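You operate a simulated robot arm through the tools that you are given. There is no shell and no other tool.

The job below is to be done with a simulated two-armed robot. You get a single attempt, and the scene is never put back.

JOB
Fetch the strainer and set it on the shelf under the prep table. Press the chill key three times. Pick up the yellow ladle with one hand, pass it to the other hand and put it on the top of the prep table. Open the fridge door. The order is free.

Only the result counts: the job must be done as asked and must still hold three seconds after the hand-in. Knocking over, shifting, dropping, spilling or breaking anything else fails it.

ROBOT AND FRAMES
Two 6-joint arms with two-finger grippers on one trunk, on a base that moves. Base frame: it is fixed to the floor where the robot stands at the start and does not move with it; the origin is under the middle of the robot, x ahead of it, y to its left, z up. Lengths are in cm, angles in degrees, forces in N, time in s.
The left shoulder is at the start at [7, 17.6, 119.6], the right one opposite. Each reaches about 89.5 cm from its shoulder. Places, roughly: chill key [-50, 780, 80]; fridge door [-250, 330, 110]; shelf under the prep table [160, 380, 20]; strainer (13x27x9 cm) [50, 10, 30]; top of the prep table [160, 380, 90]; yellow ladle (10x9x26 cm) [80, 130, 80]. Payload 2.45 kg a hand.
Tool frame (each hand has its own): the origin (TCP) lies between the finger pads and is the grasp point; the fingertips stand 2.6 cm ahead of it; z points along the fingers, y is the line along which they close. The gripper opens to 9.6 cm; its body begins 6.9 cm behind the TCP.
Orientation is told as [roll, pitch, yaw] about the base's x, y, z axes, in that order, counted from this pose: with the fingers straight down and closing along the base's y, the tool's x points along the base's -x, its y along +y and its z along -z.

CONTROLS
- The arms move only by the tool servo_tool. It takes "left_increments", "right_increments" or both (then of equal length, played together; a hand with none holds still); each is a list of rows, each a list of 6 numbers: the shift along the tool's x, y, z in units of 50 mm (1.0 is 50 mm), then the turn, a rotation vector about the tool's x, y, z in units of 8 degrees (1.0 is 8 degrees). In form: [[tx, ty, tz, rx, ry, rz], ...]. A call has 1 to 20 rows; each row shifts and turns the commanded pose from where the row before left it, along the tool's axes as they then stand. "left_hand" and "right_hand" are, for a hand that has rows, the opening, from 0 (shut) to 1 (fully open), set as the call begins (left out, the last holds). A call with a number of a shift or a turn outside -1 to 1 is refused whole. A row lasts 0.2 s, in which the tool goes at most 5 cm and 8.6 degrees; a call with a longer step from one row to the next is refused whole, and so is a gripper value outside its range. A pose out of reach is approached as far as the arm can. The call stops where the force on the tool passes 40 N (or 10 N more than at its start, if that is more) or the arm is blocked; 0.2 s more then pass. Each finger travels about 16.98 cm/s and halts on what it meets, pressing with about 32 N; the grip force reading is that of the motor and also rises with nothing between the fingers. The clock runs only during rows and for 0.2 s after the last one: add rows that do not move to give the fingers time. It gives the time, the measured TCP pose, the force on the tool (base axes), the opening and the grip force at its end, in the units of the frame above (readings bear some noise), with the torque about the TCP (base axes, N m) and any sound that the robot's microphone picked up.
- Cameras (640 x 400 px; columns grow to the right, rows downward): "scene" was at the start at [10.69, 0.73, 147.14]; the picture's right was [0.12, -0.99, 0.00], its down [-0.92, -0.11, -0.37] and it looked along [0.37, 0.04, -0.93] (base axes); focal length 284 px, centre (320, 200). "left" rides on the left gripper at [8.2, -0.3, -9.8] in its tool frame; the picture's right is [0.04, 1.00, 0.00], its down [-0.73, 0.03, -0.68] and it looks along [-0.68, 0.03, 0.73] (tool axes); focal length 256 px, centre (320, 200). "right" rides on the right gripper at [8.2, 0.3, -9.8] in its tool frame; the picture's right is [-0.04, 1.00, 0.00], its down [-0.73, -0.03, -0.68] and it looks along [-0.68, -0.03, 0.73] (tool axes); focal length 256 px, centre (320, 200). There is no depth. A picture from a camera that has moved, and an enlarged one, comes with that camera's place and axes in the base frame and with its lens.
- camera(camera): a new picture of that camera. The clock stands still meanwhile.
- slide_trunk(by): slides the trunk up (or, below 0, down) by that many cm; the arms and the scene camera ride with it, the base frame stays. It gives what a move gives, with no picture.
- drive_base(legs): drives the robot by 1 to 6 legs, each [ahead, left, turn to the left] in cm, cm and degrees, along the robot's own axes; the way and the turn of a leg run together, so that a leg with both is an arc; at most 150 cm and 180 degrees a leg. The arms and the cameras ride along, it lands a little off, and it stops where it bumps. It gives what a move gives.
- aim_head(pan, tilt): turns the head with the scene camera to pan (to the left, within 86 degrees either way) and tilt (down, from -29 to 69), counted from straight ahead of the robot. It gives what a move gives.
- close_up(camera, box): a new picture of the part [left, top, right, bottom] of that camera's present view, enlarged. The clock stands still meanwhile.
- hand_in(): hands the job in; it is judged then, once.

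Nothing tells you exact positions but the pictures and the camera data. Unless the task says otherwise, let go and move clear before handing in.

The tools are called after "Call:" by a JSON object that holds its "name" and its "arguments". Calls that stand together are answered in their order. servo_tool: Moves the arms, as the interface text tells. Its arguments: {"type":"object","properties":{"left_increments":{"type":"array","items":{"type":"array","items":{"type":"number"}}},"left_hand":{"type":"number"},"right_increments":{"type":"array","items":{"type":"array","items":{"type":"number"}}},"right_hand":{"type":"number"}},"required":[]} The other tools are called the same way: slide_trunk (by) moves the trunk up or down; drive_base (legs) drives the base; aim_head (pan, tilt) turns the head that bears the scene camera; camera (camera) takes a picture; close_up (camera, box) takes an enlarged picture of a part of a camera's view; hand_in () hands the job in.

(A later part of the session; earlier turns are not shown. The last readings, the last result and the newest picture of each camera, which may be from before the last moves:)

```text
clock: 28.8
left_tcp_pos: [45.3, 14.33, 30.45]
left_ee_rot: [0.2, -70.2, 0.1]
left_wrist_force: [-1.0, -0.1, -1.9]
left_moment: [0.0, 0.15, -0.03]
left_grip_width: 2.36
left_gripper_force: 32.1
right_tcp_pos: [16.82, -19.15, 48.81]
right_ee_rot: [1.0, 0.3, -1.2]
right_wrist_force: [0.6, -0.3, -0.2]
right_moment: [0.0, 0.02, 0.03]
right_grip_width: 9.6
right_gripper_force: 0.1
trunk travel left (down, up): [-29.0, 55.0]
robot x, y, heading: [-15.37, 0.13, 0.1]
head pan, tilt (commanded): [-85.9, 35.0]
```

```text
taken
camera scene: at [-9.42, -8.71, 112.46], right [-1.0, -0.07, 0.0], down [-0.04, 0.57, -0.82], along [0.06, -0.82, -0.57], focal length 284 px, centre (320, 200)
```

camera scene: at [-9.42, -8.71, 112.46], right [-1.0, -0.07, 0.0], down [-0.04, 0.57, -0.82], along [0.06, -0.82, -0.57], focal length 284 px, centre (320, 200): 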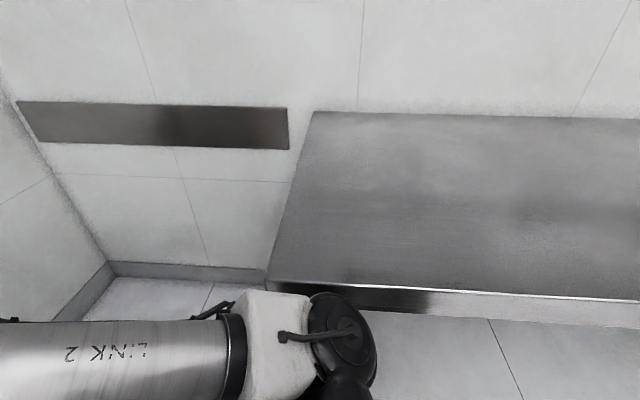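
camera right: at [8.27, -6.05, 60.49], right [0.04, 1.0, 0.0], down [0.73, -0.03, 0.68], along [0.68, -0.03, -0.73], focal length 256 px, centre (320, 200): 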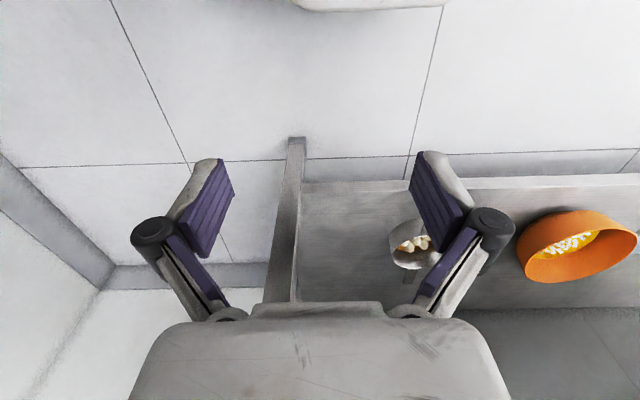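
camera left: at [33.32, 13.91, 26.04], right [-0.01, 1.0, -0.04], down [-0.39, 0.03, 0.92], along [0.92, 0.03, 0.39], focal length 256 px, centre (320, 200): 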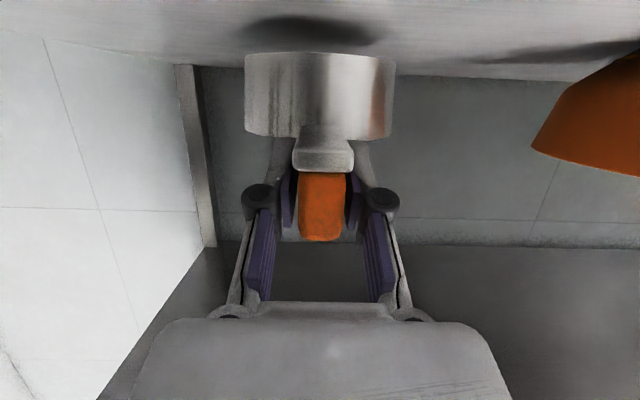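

There is open floor behind me, and a side table edge near y≈-38 that a straight back-out will clear. I'll raise the strainer another 2 cm, then back out.

Call:
{"name": "servo_tool", "arguments": {"left_increments": [[-0.094, 0, -0.034, 0, 0, 0], [-0.094, 0, -0.034, 0, 0, 0], [-0.094, 0, -0.034, 0, 0, 0], [-0.094, 0, -0.034, 0, 0, 0], [0, 0, 0, 0, 0, 0]]}}

Call:
{"name": "drive_base", "arguments": {"legs": [[-17, 0, 0], [-18, 0, 0]]}}

Call:
{"name": "aim_head", "arguments": {"pan": 40, "tilt": 45}}

Call:
{"name": "camera", "arguments": {"camera": "scene"}}

Call:
{"name": "camera", "arguments": {"camera": "left"}}

```text
clock: 30.0
left_tcp_pos: [45.38, 14.42, 32.41]
left_ee_rot: [0.1, -70.2, 0.0]
left_wrist_force: [0.9, 0.6, -0.7]
left_moment: [0.01, 0.18, -0.02]
left_grip_width: 2.37
left_gripper_force: 32.3
right_tcp_pos: [16.78, -19.12, 48.72]
right_ee_rot: [1.0, 0.2, -1.2]
right_wrist_force: [0.1, -0.8, -0.4]
right_moment: [0.04, -0.01, 0.01]
right_grip_width: 9.59
right_gripper_force: 0.1
trunk travel left (down, up): [-29.0, 55.0]
robot x, y, heading: [-14.83, -0.4, 0.1]
head pan, tilt (commanded): [-85.9, 35.0]
```

```text
clock: 32.6
left_tcp_pos: [10.44, 14.46, 32.51]
left_ee_rot: [0.1, -70.2, 0.1]
left_wrist_force: [-0.4, -0.1, -1.2]
left_moment: [0.0, 0.18, -0.01]
left_grip_width: 2.36
left_gripper_force: 32.5
right_tcp_pos: [-17.92, -19.06, 48.85]
right_ee_rot: [1.0, 0.3, -1.1]
right_wrist_force: [-0.6, 0.1, 0.0]
right_moment: [0.01, 0.02, -0.02]
right_grip_width: 9.59
right_gripper_force: 0.0
trunk travel left (down, up): [-29.0, 55.0]
robot x, y, heading: [-50.02, 0.11, 0.1]
head pan, tilt (commanded): [-85.9, 35.0]
```

```text
clock: 34.6
left_tcp_pos: [10.45, 14.58, 32.43]
left_ee_rot: [0.0, -70.2, 0.1]
left_wrist_force: [-0.8, 0.6, -2.1]
left_moment: [0.05, 0.17, -0.01]
left_grip_width: 2.32
left_gripper_force: 32.1
right_tcp_pos: [-17.87, -19.05, 48.83]
right_ee_rot: [1.2, 0.2, -1.4]
right_wrist_force: [0.6, 0.2, -0.9]
right_moment: [-0.02, -0.02, 0.01]
right_grip_width: 9.62
right_gripper_force: 0.0
trunk travel left (down, up): [-29.0, 55.0]
robot x, y, heading: [-49.99, -0.34, 0.5]
head pan, tilt (commanded): [40.0, 45.0]
```

```text
taken
camera scene: at [-38.61, 5.26, 110.98], right [0.65, -0.76, 0.0], down [-0.54, -0.46, -0.71], along [0.54, 0.46, -0.71], focal length 284 px, centre (320, 200)
```

scene: 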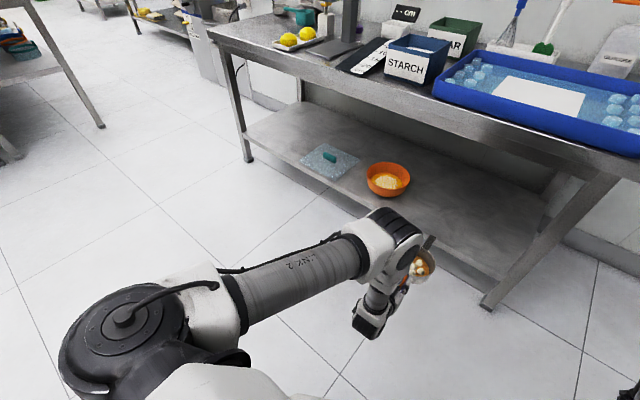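

```text
taken
camera left: at [-1.55, 14.03, 28.01], right [-0.02, 1.0, -0.04], down [-0.39, 0.03, 0.92], along [0.92, 0.03, 0.39], focal length 256 px, centre (320, 200)
```

left: 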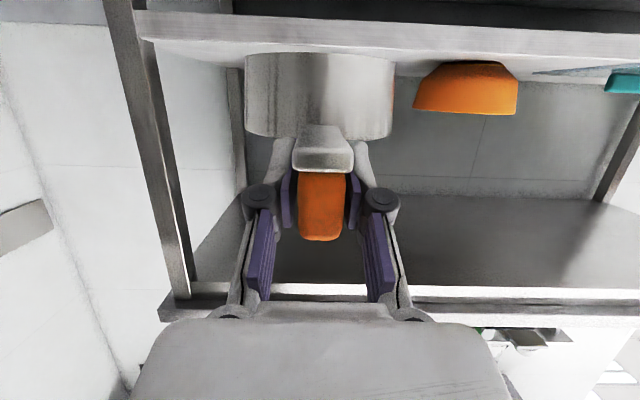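

The strainer is clear of the counter. I'll slide left, then turn partly left so the strainer leads into the aisle between the island and the machines.

Call:
{"name": "drive_base", "arguments": {"legs": [[0, 70, 0], [0, 0, 70]]}}

Call:
{"name": "aim_head", "arguments": {"pan": 0, "tilt": 30}}

Call:
{"name": "camera", "arguments": {"camera": "scene"}}

Call:
{"name": "camera", "arguments": {"camera": "left"}}

```text
clock: 41.5
left_tcp_pos: [-44.25, 131.6, 32.41]
left_ee_rot: [0.1, -70.1, 70.8]
left_wrist_force: [0.4, -0.2, -2.6]
left_moment: [-0.17, 0.06, 0.0]
left_grip_width: 2.36
left_gripper_force: 31.6
right_tcp_pos: [-22.03, 93.66, 48.82]
right_ee_rot: [1.2, 0.4, 69.4]
right_wrist_force: [0.2, 0.6, -0.6]
right_moment: [0.01, -0.01, -0.01]
right_grip_width: 9.58
right_gripper_force: 0.0
trunk travel left (down, up): [-29.0, 55.0]
robot x, y, heading: [-50.87, 69.65, 70.8]
head pan, tilt (commanded): [40.0, 45.0]
```

```text
clock: 42.6
left_tcp_pos: [-44.26, 131.59, 32.48]
left_ee_rot: [0.1, -70.2, 70.8]
left_wrist_force: [-0.4, 0.4, -1.7]
left_moment: [-0.18, 0.05, 0.03]
left_grip_width: 2.36
left_gripper_force: 31.8
right_tcp_pos: [-22.01, 93.62, 48.79]
right_ee_rot: [1.2, 0.4, 69.5]
right_wrist_force: [-0.5, -1.3, -0.5]
right_moment: [0.01, -0.03, -0.02]
right_grip_width: 9.59
right_gripper_force: 0.1
trunk travel left (down, up): [-29.0, 55.0]
robot x, y, heading: [-50.17, 69.79, 71.0]
head pan, tilt (commanded): [0.0, 30.0]
```

```text
taken
camera scene: at [-45.86, 83.13, 113.24], right [0.95, -0.33, 0.0], down [-0.16, -0.47, -0.87], along [0.28, 0.82, -0.5], focal length 284 px, centre (320, 200)
```

scene: 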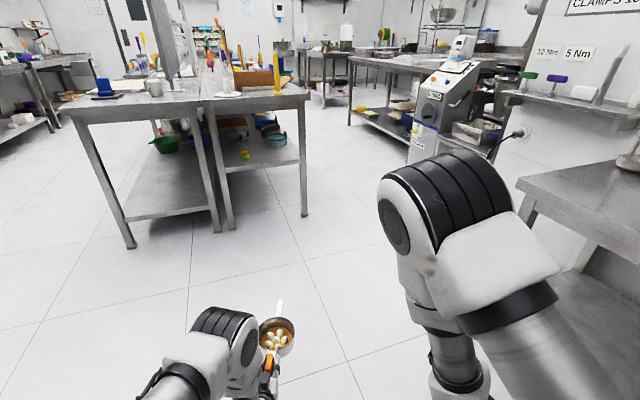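

```text
taken
camera left: at [-47.97, 120.03, 28.01], right [-0.95, 0.31, -0.04], down [-0.15, -0.36, 0.92], along [0.28, 0.88, 0.39], focal length 256 px, centre (320, 200)
```

left: 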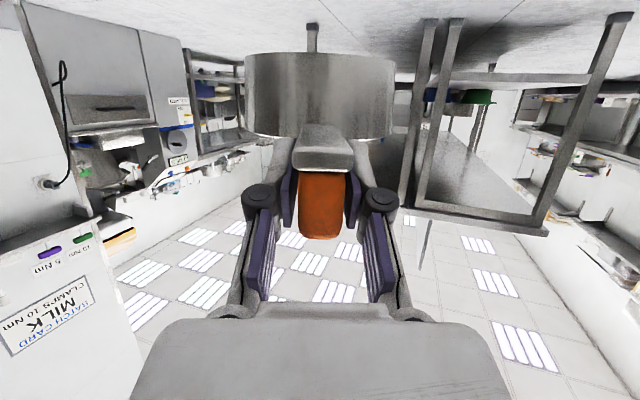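

The aisle is clear between the island (right leg at x≈0, y≈252) and the machine (x≈100). I'll drive diagonally into it, then turn to face along it.

Call:
{"name": "drive_base", "arguments": {"legs": [[93.5, -26, 0], [46, -26.4, 0], [0, 0, 19]]}}

Call:
{"name": "camera", "arguments": {"camera": "scene"}}

Call:
{"name": "aim_head", "arguments": {"pan": -50, "tilt": 30}}

Call:
{"name": "camera", "arguments": {"camera": "scene"}}

```text
clock: 51.4
left_tcp_pos: [30.87, 244.6, 32.43]
left_ee_rot: [0.1, -70.2, 89.5]
left_wrist_force: [-0.6, 0.7, -2.0]
left_moment: [-0.17, 0.01, -0.02]
left_grip_width: 2.36
left_gripper_force: 31.8
right_tcp_pos: [64.12, 215.8, 48.69]
right_ee_rot: [1.2, 0.4, 87.9]
right_wrist_force: [0.2, 0.3, 0.2]
right_moment: [-0.02, 0.0, 0.01]
right_grip_width: 9.57
right_gripper_force: 0.1
trunk travel left (down, up): [-29.0, 55.0]
robot x, y, heading: [44.79, 183.98, 89.4]
head pan, tilt (commanded): [0.0, 30.0]
```

```text
taken
camera scene: at [44.89, 198.19, 113.24], right [1.0, -0.01, 0.0], down [0.0, -0.5, -0.87], along [0.01, 0.87, -0.5], focal length 284 px, centre (320, 200)
```

scene: 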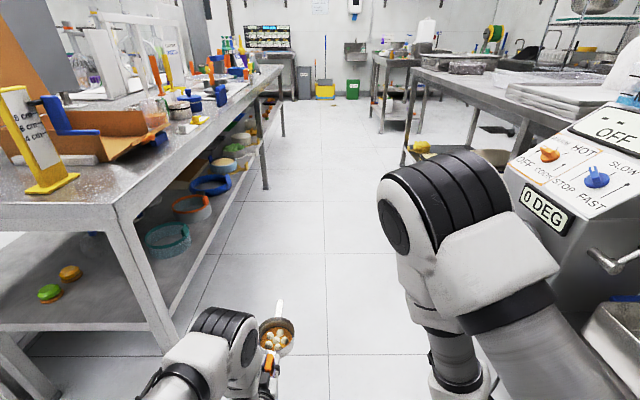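

```text
clock: 52.5
left_tcp_pos: [30.86, 244.66, 32.51]
left_ee_rot: [0.2, -70.2, 89.3]
left_wrist_force: [0.1, -0.3, -3.2]
left_moment: [-0.17, 0.01, 0.0]
left_grip_width: 2.32
left_gripper_force: 31.8
right_tcp_pos: [64.29, 215.78, 48.84]
right_ee_rot: [1.3, 0.5, 88.0]
right_wrist_force: [0.6, -0.2, 0.6]
right_moment: [-0.01, 0.01, 0.03]
right_grip_width: 9.6
right_gripper_force: 0.0
trunk travel left (down, up): [-29.0, 55.0]
robot x, y, heading: [44.78, 183.77, 89.5]
head pan, tilt (commanded): [-50.0, 30.0]
```

```text
taken
camera scene: at [51.8, 194.91, 113.24], right [0.64, -0.77, 0.0], down [-0.39, -0.32, -0.87], along [0.67, 0.55, -0.5], focal length 284 px, centre (320, 200)
```

scene: 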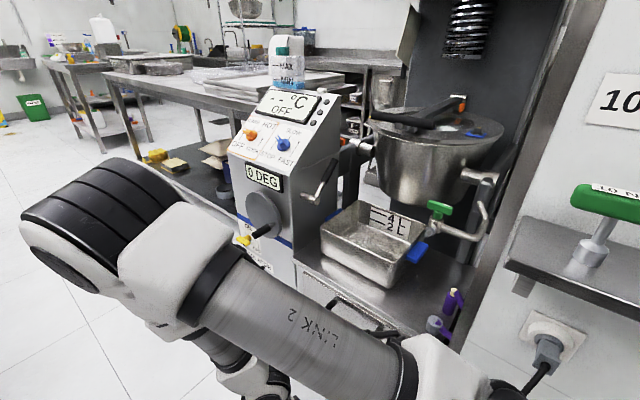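

The aisle is about 80 cm clear between the island edge (x≈4) and the machine crank (x≈85), and I'm centred in it. Drive ahead 90 cm and look again.

Call:
{"name": "drive_base", "arguments": {"legs": [[45, 0, 0.5], [45, 0, 0]]}}

Call:
{"name": "aim_head", "arguments": {"pan": -70, "tilt": 30}}

Call:
{"name": "camera", "arguments": {"camera": "scene"}}

Call:
{"name": "aim_head", "arguments": {"pan": -30, "tilt": 30}}

Call:
{"name": "camera", "arguments": {"camera": "scene"}}

```text
clock: 57.7
left_tcp_pos: [26.34, 336.01, 32.43]
left_ee_rot: [0.1, -70.2, 92.0]
left_wrist_force: [0.2, -0.3, -2.3]
left_moment: [-0.15, 0.02, 0.0]
left_grip_width: 2.34
left_gripper_force: 32.5
right_tcp_pos: [60.84, 308.83, 48.79]
right_ee_rot: [1.2, 0.3, 90.5]
right_wrist_force: [-0.1, -0.3, 0.4]
right_moment: [-0.01, 0.01, -0.03]
right_grip_width: 9.58
right_gripper_force: 0.0
trunk travel left (down, up): [-29.0, 55.0]
robot x, y, heading: [42.82, 275.89, 92.2]
head pan, tilt (commanded): [-50.0, 30.0]
```

```text
clock: 58.5
left_tcp_pos: [26.49, 336.04, 32.52]
left_ee_rot: [0.1, -70.2, 92.0]
left_wrist_force: [0.1, 0.0, -2.0]
left_moment: [-0.18, 0.01, -0.01]
left_grip_width: 2.36
left_gripper_force: 32.3
right_tcp_pos: [60.97, 308.69, 48.76]
right_ee_rot: [1.2, 0.4, 90.5]
right_wrist_force: [0.3, -0.3, -0.7]
right_moment: [-0.01, 0.01, 0.0]
right_grip_width: 9.58
right_gripper_force: 0.1
trunk travel left (down, up): [-29.0, 55.0]
robot x, y, heading: [42.89, 276.29, 92.2]
head pan, tilt (commanded): [-70.0, 30.0]
```

```text
taken
camera scene: at [51.13, 284.64, 113.24], right [0.38, -0.93, 0.0], down [-0.46, -0.19, -0.87], along [0.8, 0.33, -0.5], focal length 284 px, centre (320, 200)
```

scene: 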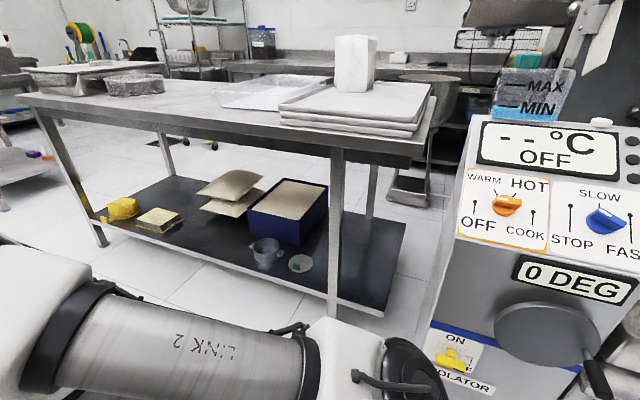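

```text
clock: 59.6
left_tcp_pos: [26.34, 336.06, 32.38]
left_ee_rot: [0.0, -70.2, 91.9]
left_wrist_force: [0.9, 0.1, -1.5]
left_moment: [-0.17, -0.03, 0.02]
left_grip_width: 2.34
left_gripper_force: 32.1
right_tcp_pos: [60.81, 308.66, 48.88]
right_ee_rot: [1.2, 0.3, 90.5]
right_wrist_force: [0.5, -0.1, 0.5]
right_moment: [0.01, -0.02, -0.02]
right_grip_width: 9.6
right_gripper_force: 0.1
trunk travel left (down, up): [-29.0, 55.0]
robot x, y, heading: [43.03, 276.1, 92.1]
head pan, tilt (commanded): [-30.0, 30.0]
```

```text
taken
camera scene: at [46.99, 289.22, 113.24], right [0.88, -0.47, 0.0], down [-0.23, -0.44, -0.87], along [0.41, 0.76, -0.5], focal length 284 px, centre (320, 200)
```

scene: 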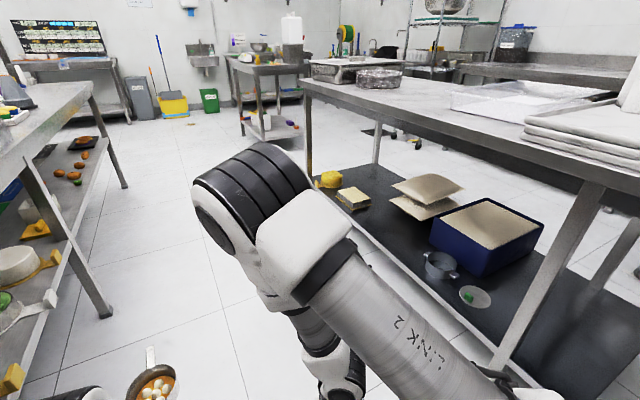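

The prep-table shelf spans about x 128–198, y 291–476, with free front space around y≈384 between the block and the grey pot. I'll drive ahead to y≈370 and turn to face the table.

Call:
{"name": "drive_base", "arguments": {"legs": [[93.5, -3.5, 0], [0, 0, -92]]}}

Call:
{"name": "aim_head", "arguments": {"pan": 0, "tilt": 35}}

Call:
{"name": "camera", "arguments": {"camera": "scene"}}

Call:
{"name": "camera", "arguments": {"camera": "left"}}

```text
clock: 68.4
left_tcp_pos: [103.59, 382.08, 32.4]
left_ee_rot: [0.1, -70.2, -1.8]
left_wrist_force: [0.1, 0.8, -2.0]
left_moment: [0.0, 0.18, 0.01]
left_grip_width: 2.35
left_gripper_force: 32.2
right_tcp_pos: [74.08, 349.47, 48.81]
right_ee_rot: [1.2, 0.5, -3.2]
right_wrist_force: [0.3, 0.2, 0.1]
right_moment: [0.01, -0.02, 0.04]
right_grip_width: 9.63
right_gripper_force: 0.0
trunk travel left (down, up): [-29.0, 55.0]
robot x, y, heading: [43.01, 369.49, -1.7]
head pan, tilt (commanded): [-30.0, 30.0]
```

```text
clock: 69.4
left_tcp_pos: [103.51, 382.23, 32.44]
left_ee_rot: [0.1, -70.1, -1.7]
left_wrist_force: [0.3, 0.2, -0.9]
left_moment: [0.02, 0.16, -0.03]
left_grip_width: 2.35
left_gripper_force: 32.1
right_tcp_pos: [74.05, 349.41, 48.76]
right_ee_rot: [1.2, 0.4, -3.2]
right_wrist_force: [0.2, -1.0, -0.6]
right_moment: [-0.02, 0.01, -0.03]
right_grip_width: 9.59
right_gripper_force: 0.0
trunk travel left (down, up): [-29.0, 55.0]
robot x, y, heading: [42.62, 369.74, -1.6]
head pan, tilt (commanded): [0.0, 35.0]
```

```text
taken
camera scene: at [56.55, 369.17, 112.46], right [-0.03, -1.0, 0.0], down [-0.57, 0.02, -0.82], along [0.82, -0.02, -0.57], focal length 284 px, centre (320, 200)
```

scene: 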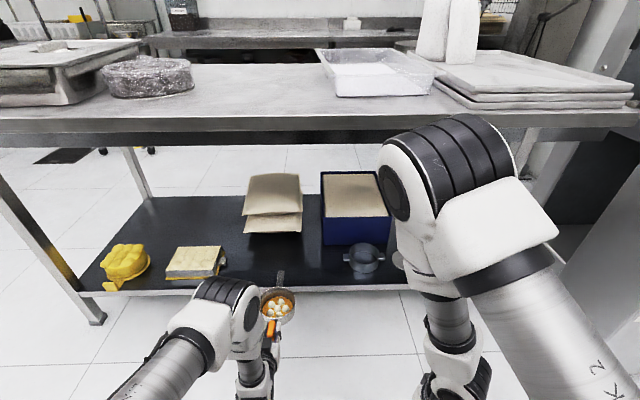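

```text
taken
camera left: at [91.46, 381.99, 28.0], right [0.02, 1.0, -0.04], down [-0.39, 0.04, 0.92], along [0.92, 0.0, 0.39], focal length 256 px, centre (320, 200)
```

left: 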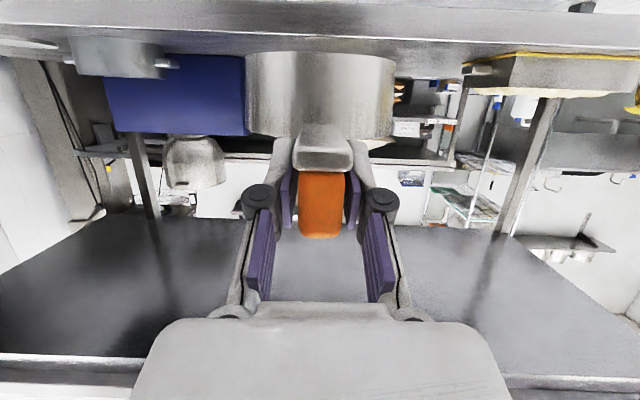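

The free spot at y≈382 lies between the grey pot (y<357) and the block (y>407), and the strainer is lined up with it. My right elbow sticks forward, so I'll drive only 15 cm and reach the rest with the left arm.

Call:
{"name": "drive_base", "arguments": {"legs": [[15, 0, 1.7]]}}

Call:
{"name": "camera", "arguments": {"camera": "scene"}}

Call:
{"name": "camera", "arguments": {"camera": "left"}}

```text
clock: 70.8
left_tcp_pos: [117.92, 383.87, 32.32]
left_ee_rot: [0.1, -70.1, 0.0]
left_wrist_force: [0.5, -0.5, -2.0]
left_moment: [0.0, 0.2, 0.0]
left_grip_width: 2.33
left_gripper_force: 31.9
right_tcp_pos: [89.54, 350.32, 48.82]
right_ee_rot: [1.2, 0.3, -1.4]
right_wrist_force: [0.7, 0.4, -0.3]
right_moment: [-0.01, 0.0, -0.01]
right_grip_width: 9.6
right_gripper_force: 0.1
trunk travel left (down, up): [-29.0, 55.0]
robot x, y, heading: [57.96, 368.77, 0.1]
head pan, tilt (commanded): [0.0, 35.0]
```

```text
taken
camera scene: at [71.52, 369.44, 112.44], right [0.0, -1.0, 0.0], down [-0.57, 0.0, -0.82], along [0.82, 0.0, -0.57], focal length 284 px, centre (320, 200)
```

scene: 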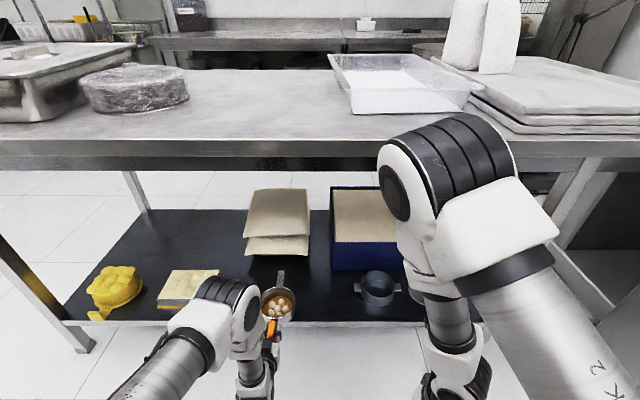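

```text
taken
camera left: at [105.92, 383.4, 27.96], right [-0.02, 1.0, -0.04], down [-0.39, 0.03, 0.92], along [0.92, 0.03, 0.39], focal length 256 px, centre (320, 200)
```

left: 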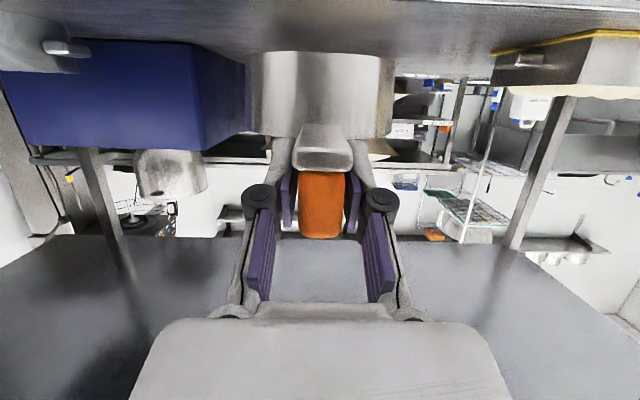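

The shelf's front edge is at x≈128.5 and the spot ahead is clear. I'll extend the left arm 12.6 cm forward, still about 6 cm above the shelf.

Call:
{"name": "servo_tool", "arguments": {"left_increments": [[-0.0958, 0, 0.263, 0, 0, 0], [-0.0958, 0, 0.263, 0, 0, 0], [-0.0958, 0, 0.263, 0, 0, 0], [-0.0958, 0, 0.263, 0, 0, 0], [-0.0958, 0, 0.263, 0, 0, 0], [-0.0958, 0, 0.263, 0, 0, 0], [-0.0958, 0, 0.263, 0, 0, 0], [-0.0958, 0, 0.263, 0, 0, 0], [-0.0958, 0, 0.263, 0, 0, 0], [0, 0, 0, 0, 0, 0]]}}

Call:
{"name": "camera", "arguments": {"camera": "scene"}}

Call:
{"name": "camera", "arguments": {"camera": "left"}}

```text
clock: 73.0
left_tcp_pos: [130.38, 383.85, 32.3]
left_ee_rot: [0.2, -70.2, -0.1]
left_wrist_force: [-35.1, -0.5, 3.1]
left_moment: [-0.01, 0.04, 0.05]
left_grip_width: 1.82
left_gripper_force: 32.8
right_tcp_pos: [89.44, 350.27, 48.87]
right_ee_rot: [1.3, 0.2, -1.4]
right_wrist_force: [-0.7, -1.0, -0.9]
right_moment: [-0.02, 0.01, 0.03]
right_grip_width: 9.59
right_gripper_force: 0.1
trunk travel left (down, up): [-29.0, 55.0]
robot x, y, heading: [57.08, 369.29, 0.5]
head pan, tilt (commanded): [0.0, 35.0]
```

```text
taken
camera scene: at [71.23, 369.43, 112.49], right [0.0, -1.0, 0.0], down [-0.57, 0.0, -0.82], along [0.82, 0.0, -0.57], focal length 284 px, centre (320, 200)
```

scene: 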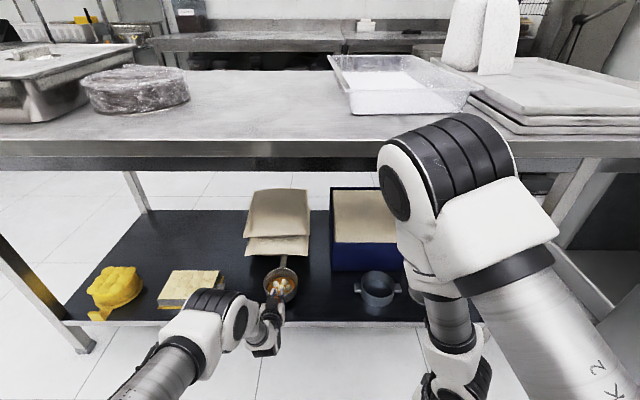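

```text
taken
camera left: at [118.31, 383.44, 27.89], right [-0.02, 1.0, -0.04], down [-0.39, 0.03, 0.92], along [0.92, 0.03, 0.39], focal length 256 px, centre (320, 200)
```

left: 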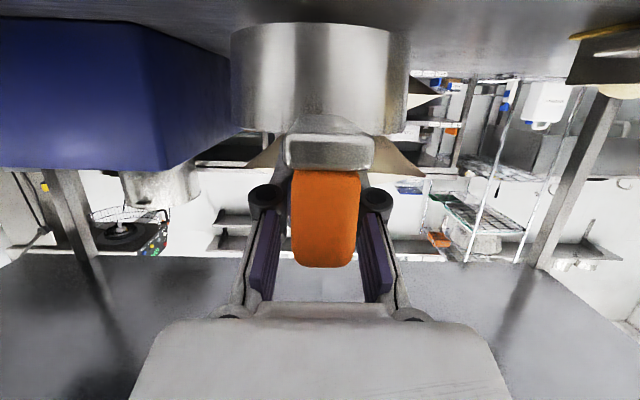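

The hook end of the strainer touched the bags ahead, and the handle slid back in my grip (force -35 N). I need to see exactly what happened before moving.

Call:
{"name": "close_up", "arguments": {"camera": "scene", "box": [210, 170, 370, 330]}}

Call:
{"name": "close_up", "arguments": {"camera": "left", "box": [200, 0, 460, 280]}}

```text
2.50 times, centred on (290, 250) of scene
camera zoom: at [71.23, 369.43, 112.49], right [0.0, -1.0, 0.0], down [-0.57, 0.0, -0.82], along [0.82, 0.0, -0.57], focal length 709 px, centre (395, 75)
```

zoom: 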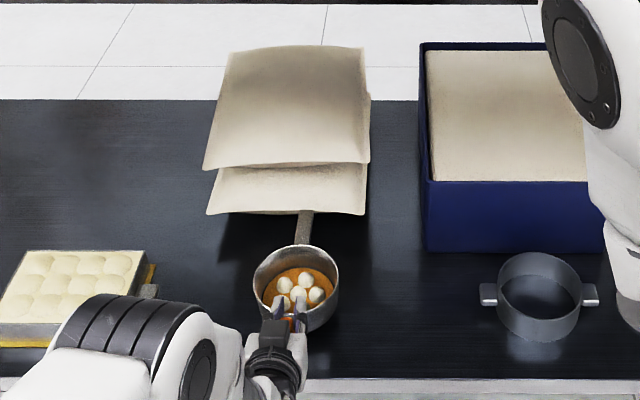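

```text
1.43 times, centred on (330, 140) of left
camera zoom: at [118.31, 383.44, 27.89], right [-0.02, 1.0, -0.04], down [-0.39, 0.03, 0.92], along [0.92, 0.03, 0.39], focal length 366 px, centre (306, 286)
```

zoom: 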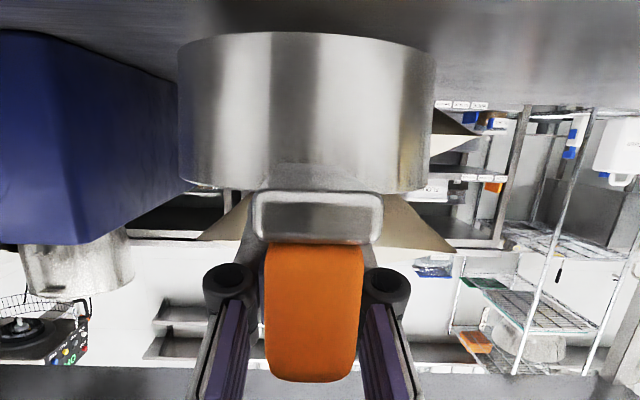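

The hook end met the front of the lower bag, whose raised edge is nearer (x≈151) than I judged; the strainer only slid in my grip and is still level. I'll back off 3 cm gently and compare the bags with the earlier view.

Call:
{"name": "servo_tool", "arguments": {"left_increments": [[0.02, 0, -0.056, 0, 0, 0], [0.02, 0, -0.056, 0, 0, 0], [0.034, 0, -0.094, 0, 0, 0], [0.034, 0, -0.094, 0, 0, 0], [0.034, 0, -0.094, 0, 0, 0], [0.034, 0, -0.094, 0, 0, 0], [0.034, 0, -0.094, 0, 0, 0], [0, 0, 0, 0, 0, 0]]}}

Call:
{"name": "close_up", "arguments": {"camera": "scene", "box": [210, 170, 370, 330]}}

Call:
{"name": "camera", "arguments": {"camera": "left"}}

```text
clock: 74.8
left_tcp_pos: [127.43, 383.88, 32.39]
left_ee_rot: [0.1, -70.1, 0.1]
left_wrist_force: [-0.2, -0.6, -2.1]
left_moment: [0.01, 0.09, -0.01]
left_grip_width: 1.78
left_gripper_force: 32.0
right_tcp_pos: [89.59, 350.19, 48.78]
right_ee_rot: [1.2, 0.5, -1.3]
right_wrist_force: [0.1, 0.7, 0.4]
right_moment: [-0.01, -0.03, 0.02]
right_grip_width: 9.57
right_gripper_force: 0.1
trunk travel left (down, up): [-29.0, 55.0]
robot x, y, heading: [57.54, 369.37, 0.5]
head pan, tilt (commanded): [0.0, 35.0]
```

```text
2.50 times, centred on (290, 250) of scene
camera zoom: at [71.45, 369.44, 112.46], right [0.0, -1.0, 0.0], down [-0.57, 0.0, -0.82], along [0.82, 0.0, -0.57], focal length 709 px, centre (395, 75)
```

zoom: 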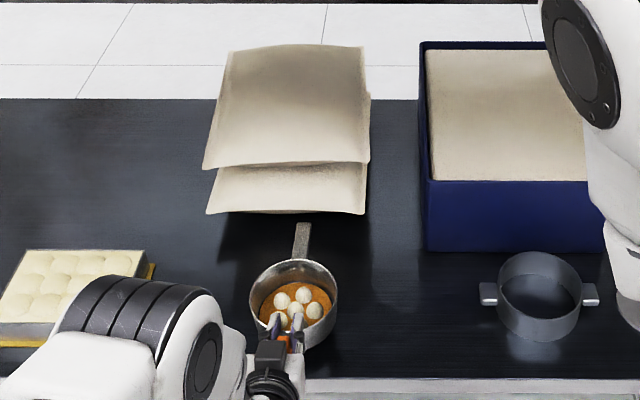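

```text
taken
camera left: at [115.38, 383.4, 28.03], right [-0.02, 1.0, -0.04], down [-0.39, 0.03, 0.92], along [0.92, 0.03, 0.39], focal length 256 px, centre (320, 200)
```

left: 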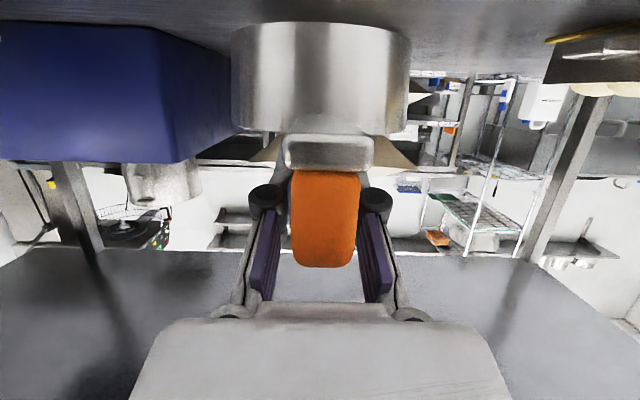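

The bags look unmoved, and the strainer is free again. I'll slide the base right about 14 cm so the hook faces the gap between the bags and the blue box.

Call:
{"name": "drive_base", "arguments": {"legs": [[0, -14.4, 0]]}}

Call:
{"name": "camera", "arguments": {"camera": "scene"}}

Call:
{"name": "close_up", "arguments": {"camera": "scene", "box": [190, 170, 350, 330]}}

Call:
{"name": "camera", "arguments": {"camera": "left"}}

```text
clock: 76.1
left_tcp_pos: [127.55, 369.4, 32.41]
left_ee_rot: [0.2, -70.2, 0.1]
left_wrist_force: [-0.8, -0.5, -1.5]
left_moment: [0.01, 0.11, 0.01]
left_grip_width: 1.78
left_gripper_force: 32.1
right_tcp_pos: [89.68, 335.91, 48.82]
right_ee_rot: [1.3, 0.4, -1.4]
right_wrist_force: [-0.8, 0.4, -0.4]
right_moment: [0.0, -0.03, -0.05]
right_grip_width: 9.6
right_gripper_force: 0.0
trunk travel left (down, up): [-29.0, 55.0]
robot x, y, heading: [57.53, 354.99, 0.1]
head pan, tilt (commanded): [0.0, 35.0]
```

```text
taken
camera scene: at [71.5, 355.02, 112.46], right [0.0, -1.0, 0.0], down [-0.57, 0.0, -0.82], along [0.82, 0.0, -0.57], focal length 284 px, centre (320, 200)
```

scene: 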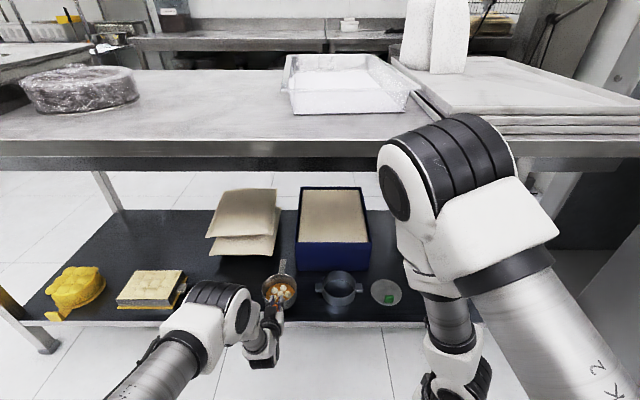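

```text
2.50 times, centred on (270, 250) of scene
camera zoom: at [71.5, 355.02, 112.46], right [0.0, -1.0, 0.0], down [-0.57, 0.0, -0.82], along [0.82, 0.0, -0.57], focal length 709 px, centre (445, 75)
```

zoom: 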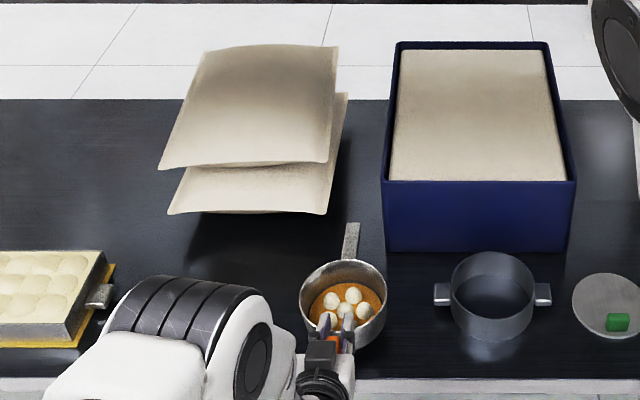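

```text
taken
camera left: at [115.44, 369.01, 28.03], right [-0.02, 1.0, -0.04], down [-0.39, 0.03, 0.92], along [0.92, 0.03, 0.39], focal length 256 px, centre (320, 200)
```

left: 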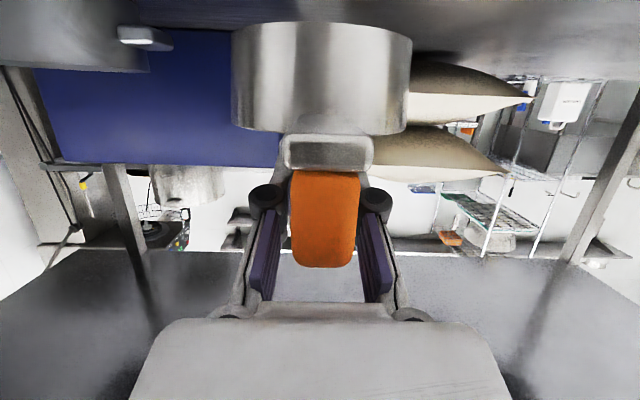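

The hook now points into the gap and the pan is at about (135, 369). I'll move 3 cm forward and lower 5 cm toward the shelf.

Call:
{"name": "servo_tool", "arguments": {"left_increments": [[-0.0513, 0, 0.141, 0, 0, 0], [-0.0513, 0, 0.141, 0, 0, 0], [-0.0513, 0, 0.141, 0, 0, 0], [-0.0513, 0, 0.141, 0, 0, 0], [0, 0, 0, 0, 0, 0], [0.094, 0, 0.034, 0, 0, 0], [0.094, 0, 0.034, 0, 0, 0], [0.094, 0, 0.034, 0, 0, 0], [0.094, 0, 0.034, 0, 0, 0], [0.094, 0, 0.034, 0, 0, 0], [0.094, 0, 0.034, 0, 0, 0], [0.094, 0, 0.034, 0, 0, 0], [0.094, 0, 0.034, 0, 0, 0], [0.094, 0, 0.034, 0, 0, 0], [0, 0, 0, 0, 0, 0]]}}

Call:
{"name": "close_up", "arguments": {"camera": "scene", "box": [190, 170, 350, 330]}}

Call:
{"name": "camera", "arguments": {"camera": "left"}}

```text
clock: 79.0
left_tcp_pos: [131.0, 369.43, 29.21]
left_ee_rot: [0.0, -71.5, -0.1]
left_wrist_force: [5.1, -0.4, 13.8]
left_moment: [0.0, -0.65, 0.01]
left_grip_width: 1.78
left_gripper_force: 31.9
right_tcp_pos: [89.44, 335.87, 48.78]
right_ee_rot: [1.3, 0.2, -1.5]
right_wrist_force: [-0.2, -0.1, 0.1]
right_moment: [0.05, 0.02, 0.0]
right_grip_width: 9.61
right_gripper_force: 0.2
trunk travel left (down, up): [-29.0, 55.0]
robot x, y, heading: [57.74, 354.86, 0.2]
head pan, tilt (commanded): [0.0, 35.0]
stopped in row 14 (left hand): the force on the tool passed its limit at 44 N (the readings are from after the stop); the commanded pose is now the measured one
```

```text
2.50 times, centred on (270, 250) of scene
camera zoom: at [71.29, 355.04, 112.48], right [0.0, -1.0, 0.0], down [-0.57, 0.0, -0.82], along [0.82, 0.0, -0.57], focal length 709 px, centre (445, 75)
```

zoom: 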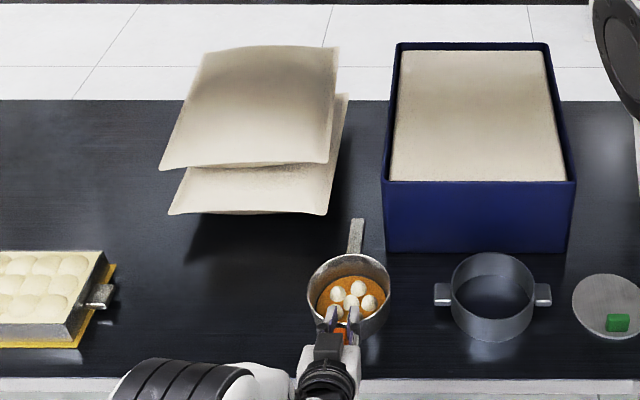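

```text
taken
camera left: at [119.1, 368.91, 24.56], right [-0.01, 1.0, -0.04], down [-0.41, 0.03, 0.91], along [0.91, 0.03, 0.41], focal length 256 px, centre (320, 200)
```

left: 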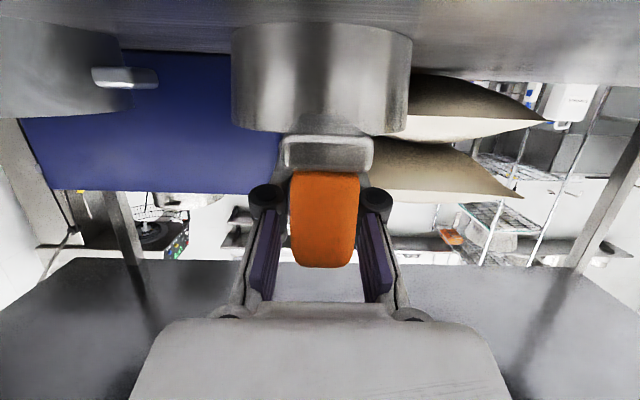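

The pan bottom met the shelf (z≈22) at TCP z≈29.2 and is resting there. I'll relieve the pressure slightly and then open the fingers partway.

Call:
{"name": "servo_tool", "arguments": {"left_increments": [[-0.03, 0, -0.01, 0, 0, 0], [0, 0, 0, 0, 0, 0]]}}

Call:
{"name": "servo_tool", "arguments": {"left_increments": [[0, 0, 0, 0, 0, 0], [0, 0, 0, 0, 0, 0], [0, 0, 0, 0, 0, 0]], "left_hand": 0.5}}

Call:
{"name": "close_up", "arguments": {"camera": "scene", "box": [190, 170, 350, 330]}}

Call:
{"name": "camera", "arguments": {"camera": "left"}}

```text
clock: 79.6
left_tcp_pos: [130.77, 369.31, 29.21]
left_ee_rot: [0.2, -71.1, -0.1]
left_wrist_force: [5.7, 0.7, 19.9]
left_moment: [0.01, -0.76, 0.0]
left_grip_width: 1.79
left_gripper_force: 32.2
right_tcp_pos: [89.53, 335.93, 48.86]
right_ee_rot: [1.4, 0.3, -1.5]
right_wrist_force: [-0.1, 0.0, -0.4]
right_moment: [-0.01, 0.05, 0.02]
right_grip_width: 9.59
right_gripper_force: 0.1
trunk travel left (down, up): [-29.0, 55.0]
robot x, y, heading: [57.58, 354.75, 0.2]
head pan, tilt (commanded): [0.0, 35.0]
```

```text
clock: 80.4
left_tcp_pos: [130.58, 369.47, 28.88]
left_ee_rot: [0.1, -70.8, -0.1]
left_wrist_force: [-0.3, -0.9, 0.2]
left_moment: [0.01, 0.0, 0.01]
left_grip_width: 4.77
left_gripper_force: 0.1
right_tcp_pos: [89.5, 335.89, 48.77]
right_ee_rot: [1.3, 0.4, -1.4]
right_wrist_force: [0.7, 0.2, 0.9]
right_moment: [-0.03, -0.02, -0.04]
right_grip_width: 9.57
right_gripper_force: 0.0
trunk travel left (down, up): [-29.0, 55.0]
robot x, y, heading: [57.77, 354.88, 0.2]
head pan, tilt (commanded): [0.0, 35.0]
```

```text
2.50 times, centred on (270, 250) of scene
camera zoom: at [71.44, 355.08, 112.46], right [0.0, -1.0, 0.0], down [-0.57, 0.0, -0.82], along [0.82, 0.0, -0.57], focal length 709 px, centre (445, 75)
```

zoom: 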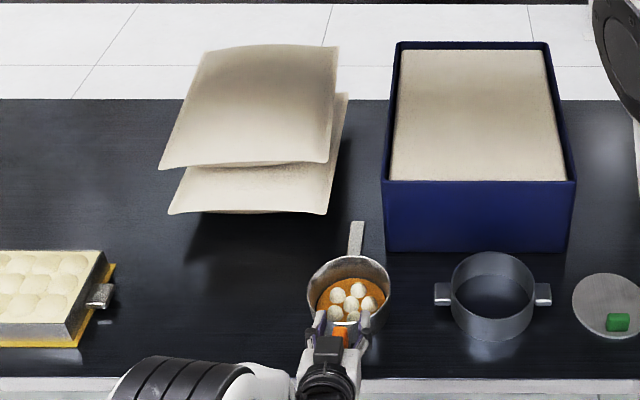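

```text
taken
camera left: at [118.66, 368.88, 24.31], right [-0.01, 1.0, -0.04], down [-0.4, 0.03, 0.92], along [0.92, 0.03, 0.4], focal length 256 px, centre (320, 200)
```

left: 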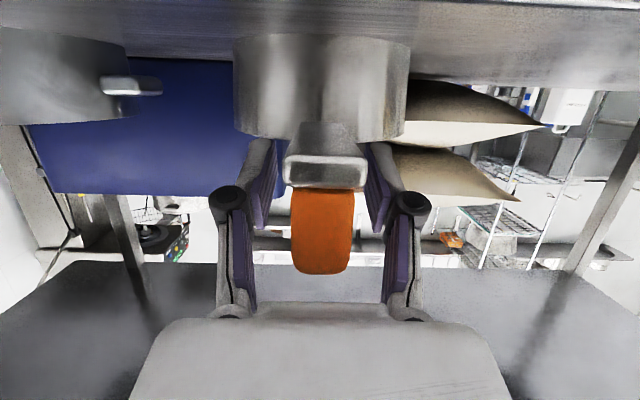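

The strainer is resting on the shelf and my fingers are open. I'll retreat the left hand straight back.

Call:
{"name": "servo_tool", "arguments": {"left_increments": [[0, 0, -0.2, 0, 0, 0], [0, 0, -0.2, 0, 0, 0], [0, 0, -0.3, 0, 0, 0], [0, 0, -0.3, 0, 0, 0], [0, 0, -0.4, 0, 0, 0], [0, 0, -0.4, 0, 0, 0], [0, 0, -0.4, 0, 0, 0], [0, 0, -0.4, 0, 0, 0], [0, 0, -0.4, 0, 0, 0]]}}

Call:
{"name": "camera", "arguments": {"camera": "left"}}

Call:
{"name": "close_up", "arguments": {"camera": "scene", "box": [190, 170, 350, 330]}}

```text
clock: 82.4
left_tcp_pos: [116.59, 369.31, 33.76]
left_ee_rot: [0.1, -71.0, 0.2]
left_wrist_force: [1.3, -0.2, -0.1]
left_moment: [0.02, -0.02, 0.0]
left_grip_width: 4.82
left_gripper_force: 0.0
right_tcp_pos: [89.55, 335.99, 48.86]
right_ee_rot: [1.4, 0.4, -1.4]
right_wrist_force: [0.2, 0.1, 0.5]
right_moment: [0.02, -0.02, 0.05]
right_grip_width: 9.59
right_gripper_force: 0.1
trunk travel left (down, up): [-29.0, 55.0]
robot x, y, heading: [57.26, 354.87, 0.4]
head pan, tilt (commanded): [0.0, 35.0]
```

```text
taken
camera left: at [104.57, 368.85, 29.18], right [-0.02, 1.0, -0.04], down [-0.4, 0.03, 0.92], along [0.92, 0.03, 0.4], focal length 256 px, centre (320, 200)
```

left: 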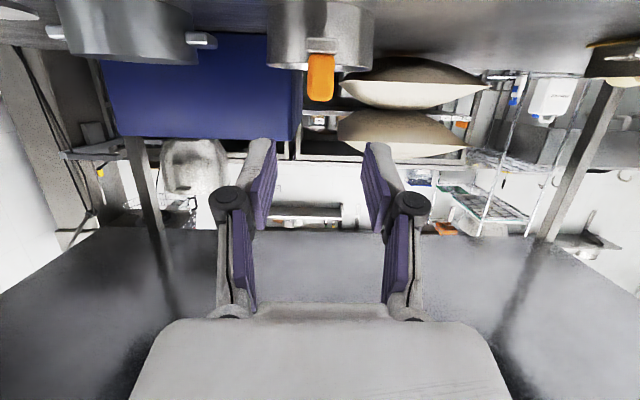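

```text
2.50 times, centred on (270, 250) of scene
camera zoom: at [71.45, 355.07, 112.46], right [0.0, -1.0, 0.0], down [-0.57, 0.0, -0.82], along [0.82, 0.0, -0.57], focal length 709 px, centre (445, 75)
```

zoom: 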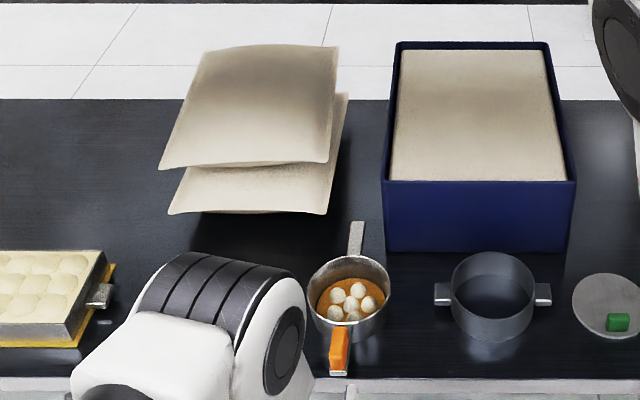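

The strainer is set on the shelf, level, with its contents inside. Next is the ladle, so I'll back away from the table, raise the trunk and pull both arms in.

Call:
{"name": "drive_base", "arguments": {"legs": [[-14, 0, 0]]}}

Call:
{"name": "slide_trunk", "arguments": {"by": 39}}

Call:
{"name": "servo_tool", "arguments": {"left_increments": [[0.3, 0, -0.4, 0, 0, 0], [0.3, 0, -0.4, 0, 0, 0], [0.3, 0, -0.4, 0, 0, 0], [0.3, 0, -0.4, 0, 0, 0], [0.3, 0, -0.4, 0, 0, 0], [0.3, 0, -0.4, 0, 0, 0], [0.3, 0, -0.4, 0, 0, 0], [0.3, 0, -0.2, 0, 0, 0], [0.3, 0, -0.2, 0, 0, 0]], "right_increments": [[0, 0, 0.4, 0, 0, 0], [0, 0, 0.4, 0, 0, 0], [0, 0, 0.4, 0, 0, 0], [0, 0, 0.4, 0, 0, 0], [0, 0, 0.4, 0, 0, 0], [0, 0, 0.4, 0, 0, 0], [0, 0, 0.4, 0, 0, 0], [0, 0, 0.4, 0, 0, 0], [0, 0, 0.4, 0, 0, 0]]}}

Call:
{"name": "camera", "arguments": {"camera": "scene"}}

```text
clock: 83.8
left_tcp_pos: [102.97, 369.18, 33.81]
left_ee_rot: [0.2, -71.0, -0.1]
left_wrist_force: [-0.4, -0.2, 0.9]
left_moment: [-0.02, 0.02, -0.04]
left_grip_width: 4.82
left_gripper_force: 0.1
right_tcp_pos: [75.73, 335.83, 48.85]
right_ee_rot: [1.3, 0.3, -1.6]
right_wrist_force: [0.5, 0.0, 0.7]
right_moment: [0.0, -0.03, 0.01]
right_grip_width: 9.56
right_gripper_force: 0.0
trunk travel left (down, up): [-29.0, 55.0]
robot x, y, heading: [44.04, 354.9, 0.2]
head pan, tilt (commanded): [0.0, 35.0]
```

```text
clock: 87.5
left_tcp_pos: [103.02, 369.13, 72.73]
left_ee_rot: [0.1, -70.8, -0.1]
left_wrist_force: [0.7, 0.0, -0.6]
left_moment: [-0.02, -0.04, -0.01]
left_grip_width: 4.8
left_gripper_force: 0.0
right_tcp_pos: [75.89, 335.77, 87.77]
right_ee_rot: [1.3, 0.4, -1.6]
right_wrist_force: [-0.1, 0.5, 0.1]
right_moment: [-0.02, 0.01, 0.02]
right_grip_width: 9.58
right_gripper_force: 0.1
trunk travel left (down, up): [-68.0, 16.0]
robot x, y, heading: [44.03, 354.87, 0.1]
head pan, tilt (commanded): [0.0, 35.0]
```

```text
clock: 89.5
left_tcp_pos: [83.42, 369.0, 65.34]
left_ee_rot: [0.1, -71.0, -0.1]
left_wrist_force: [-0.1, -0.1, 0.4]
left_moment: [-0.02, 0.04, 0.0]
left_grip_width: 4.8
left_gripper_force: 0.0
right_tcp_pos: [75.6, 336.28, 69.89]
right_ee_rot: [1.4, 0.3, -1.6]
right_wrist_force: [-0.9, -0.1, -0.6]
right_moment: [0.02, 0.01, -0.01]
right_grip_width: 9.61
right_gripper_force: 0.0
trunk travel left (down, up): [-68.0, 16.0]
robot x, y, heading: [43.79, 355.05, 0.0]
head pan, tilt (commanded): [0.0, 35.0]
```

```text
taken
camera scene: at [57.78, 355.0, 151.47], right [0.0, -1.0, 0.0], down [-0.57, 0.0, -0.82], along [0.82, 0.0, -0.57], focal length 284 px, centre (320, 200)
```

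scene: 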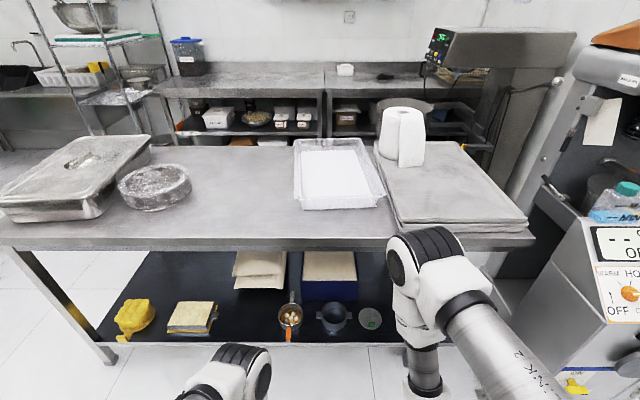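

The prep-table top has a free area around (146, 384). With the arms pulled in, I'll reverse along the aisle and swing round to face the first counter's left end.

Call:
{"name": "drive_base", "arguments": {"legs": [[0, 0, 90]]}}

Call:
{"name": "drive_base", "arguments": {"legs": [[-90, 0, 0]]}}

Call:
{"name": "camera", "arguments": {"camera": "scene"}}

```text
clock: 93.7
left_tcp_pos: [30.32, 394.55, 65.37]
left_ee_rot: [0.0, -70.8, 89.1]
left_wrist_force: [-0.9, -0.5, 0.7]
left_moment: [-0.02, 0.03, 0.01]
left_grip_width: 4.82
left_gripper_force: 0.0
right_tcp_pos: [63.05, 386.44, 69.9]
right_ee_rot: [1.2, 0.4, 87.6]
right_wrist_force: [0.1, -0.5, 0.5]
right_moment: [-0.01, -0.01, -0.01]
right_grip_width: 9.6
right_gripper_force: 0.0
trunk travel left (down, up): [-68.0, 16.0]
robot x, y, heading: [43.75, 354.79, 89.1]
head pan, tilt (commanded): [0.0, 35.0]
```

```text
clock: 98.5
left_tcp_pos: [29.09, 304.26, 65.32]
left_ee_rot: [0.1, -70.9, 88.7]
left_wrist_force: [0.0, -0.3, 0.6]
left_moment: [-0.01, -0.03, -0.01]
left_grip_width: 4.8
left_gripper_force: 0.0
right_tcp_pos: [61.61, 295.84, 69.88]
right_ee_rot: [1.4, 0.3, 87.4]
right_wrist_force: [0.3, 0.5, 0.4]
right_moment: [0.01, 0.0, -0.02]
right_grip_width: 9.58
right_gripper_force: 0.1
trunk travel left (down, up): [-68.0, 16.0]
robot x, y, heading: [42.44, 264.8, 88.8]
head pan, tilt (commanded): [0.0, 35.0]
```

```text
taken
camera scene: at [42.69, 278.41, 151.47], right [1.0, -0.02, 0.0], down [-0.01, -0.57, -0.82], along [0.02, 0.82, -0.57], focal length 284 px, centre (320, 200)
```

scene: 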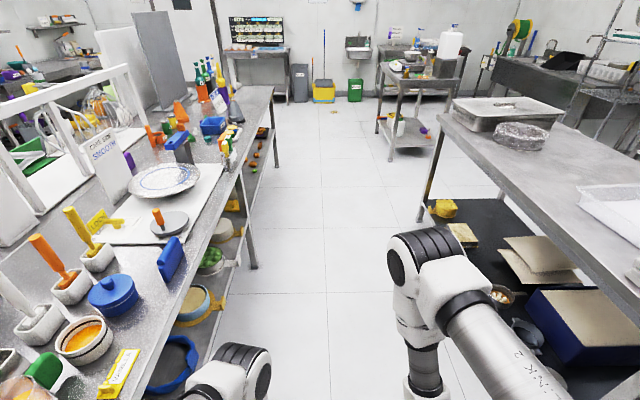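

The aisle is clear behind along the route I came. I'll continue reversing, move left past the counter's end, and turn to face +x.

Call:
{"name": "drive_base", "arguments": {"legs": [[-88, 0, 0], [0, 68, 0], [0, 0, -89]]}}

Call:
{"name": "aim_head", "arguments": {"pan": -25, "tilt": 30}}

Call:
{"name": "camera", "arguments": {"camera": "scene"}}

Call:
{"name": "close_up", "arguments": {"camera": "scene", "box": [200, 100, 440, 250]}}

```text
clock: 110.2
left_tcp_pos: [13.31, 190.99, 65.33]
left_ee_rot: [0.2, -70.8, -0.5]
left_wrist_force: [0.5, 0.5, 0.1]
left_moment: [-0.02, -0.02, 0.02]
left_grip_width: 4.79
left_gripper_force: 0.0
right_tcp_pos: [5.5, 158.23, 69.81]
right_ee_rot: [1.3, 0.3, -1.9]
right_wrist_force: [0.6, -0.6, 0.6]
right_moment: [0.02, 0.02, 0.04]
right_grip_width: 9.59
right_gripper_force: 0.1
trunk travel left (down, up): [-68.0, 16.0]
robot x, y, heading: [-26.25, 177.08, -0.5]
head pan, tilt (commanded): [0.0, 35.0]
```

```text
clock: 111.1
left_tcp_pos: [13.42, 190.88, 65.27]
left_ee_rot: [0.0, -70.9, -0.5]
left_wrist_force: [-0.4, 0.1, 0.1]
left_moment: [0.01, 0.02, 0.02]
left_grip_width: 4.84
left_gripper_force: 0.1
right_tcp_pos: [5.46, 158.11, 69.89]
right_ee_rot: [1.2, 0.4, -1.9]
right_wrist_force: [-0.6, -0.9, 0.2]
right_moment: [0.01, 0.04, 0.02]
right_grip_width: 9.58
right_gripper_force: 0.1
trunk travel left (down, up): [-68.0, 16.0]
robot x, y, heading: [-26.16, 177.06, -0.4]
head pan, tilt (commanded): [-25.0, 30.0]
```

```text
taken
camera scene: at [-12.97, 173.24, 152.24], right [-0.43, -0.9, 0.0], down [-0.45, 0.21, -0.87], along [0.78, -0.37, -0.5], focal length 284 px, centre (320, 200)
```

scene: 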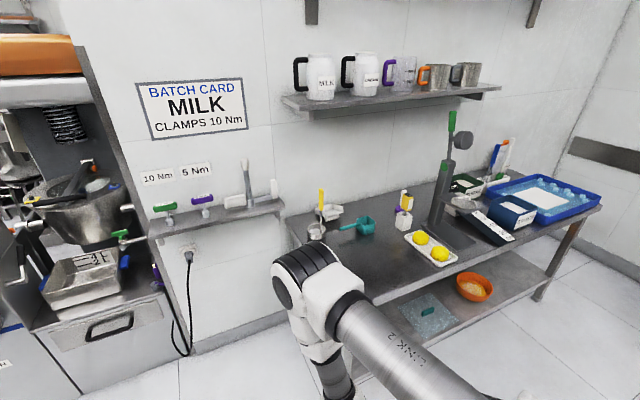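

```text
2.67 times, centred on (320, 175) of scene
camera zoom: at [-12.97, 173.24, 152.24], right [-0.43, -0.9, 0.0], down [-0.45, 0.21, -0.87], along [0.78, -0.37, -0.5], focal length 756 px, centre (320, 267)
```

zoom: 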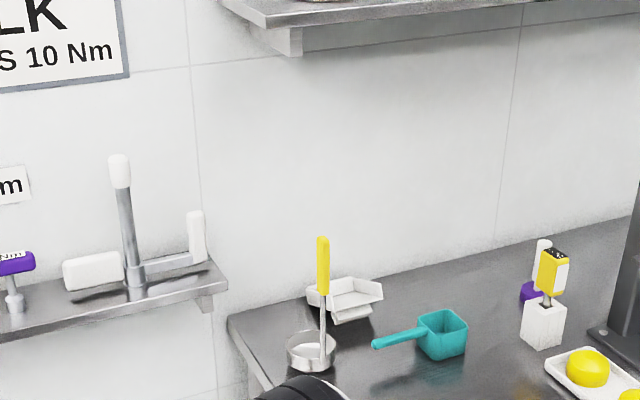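

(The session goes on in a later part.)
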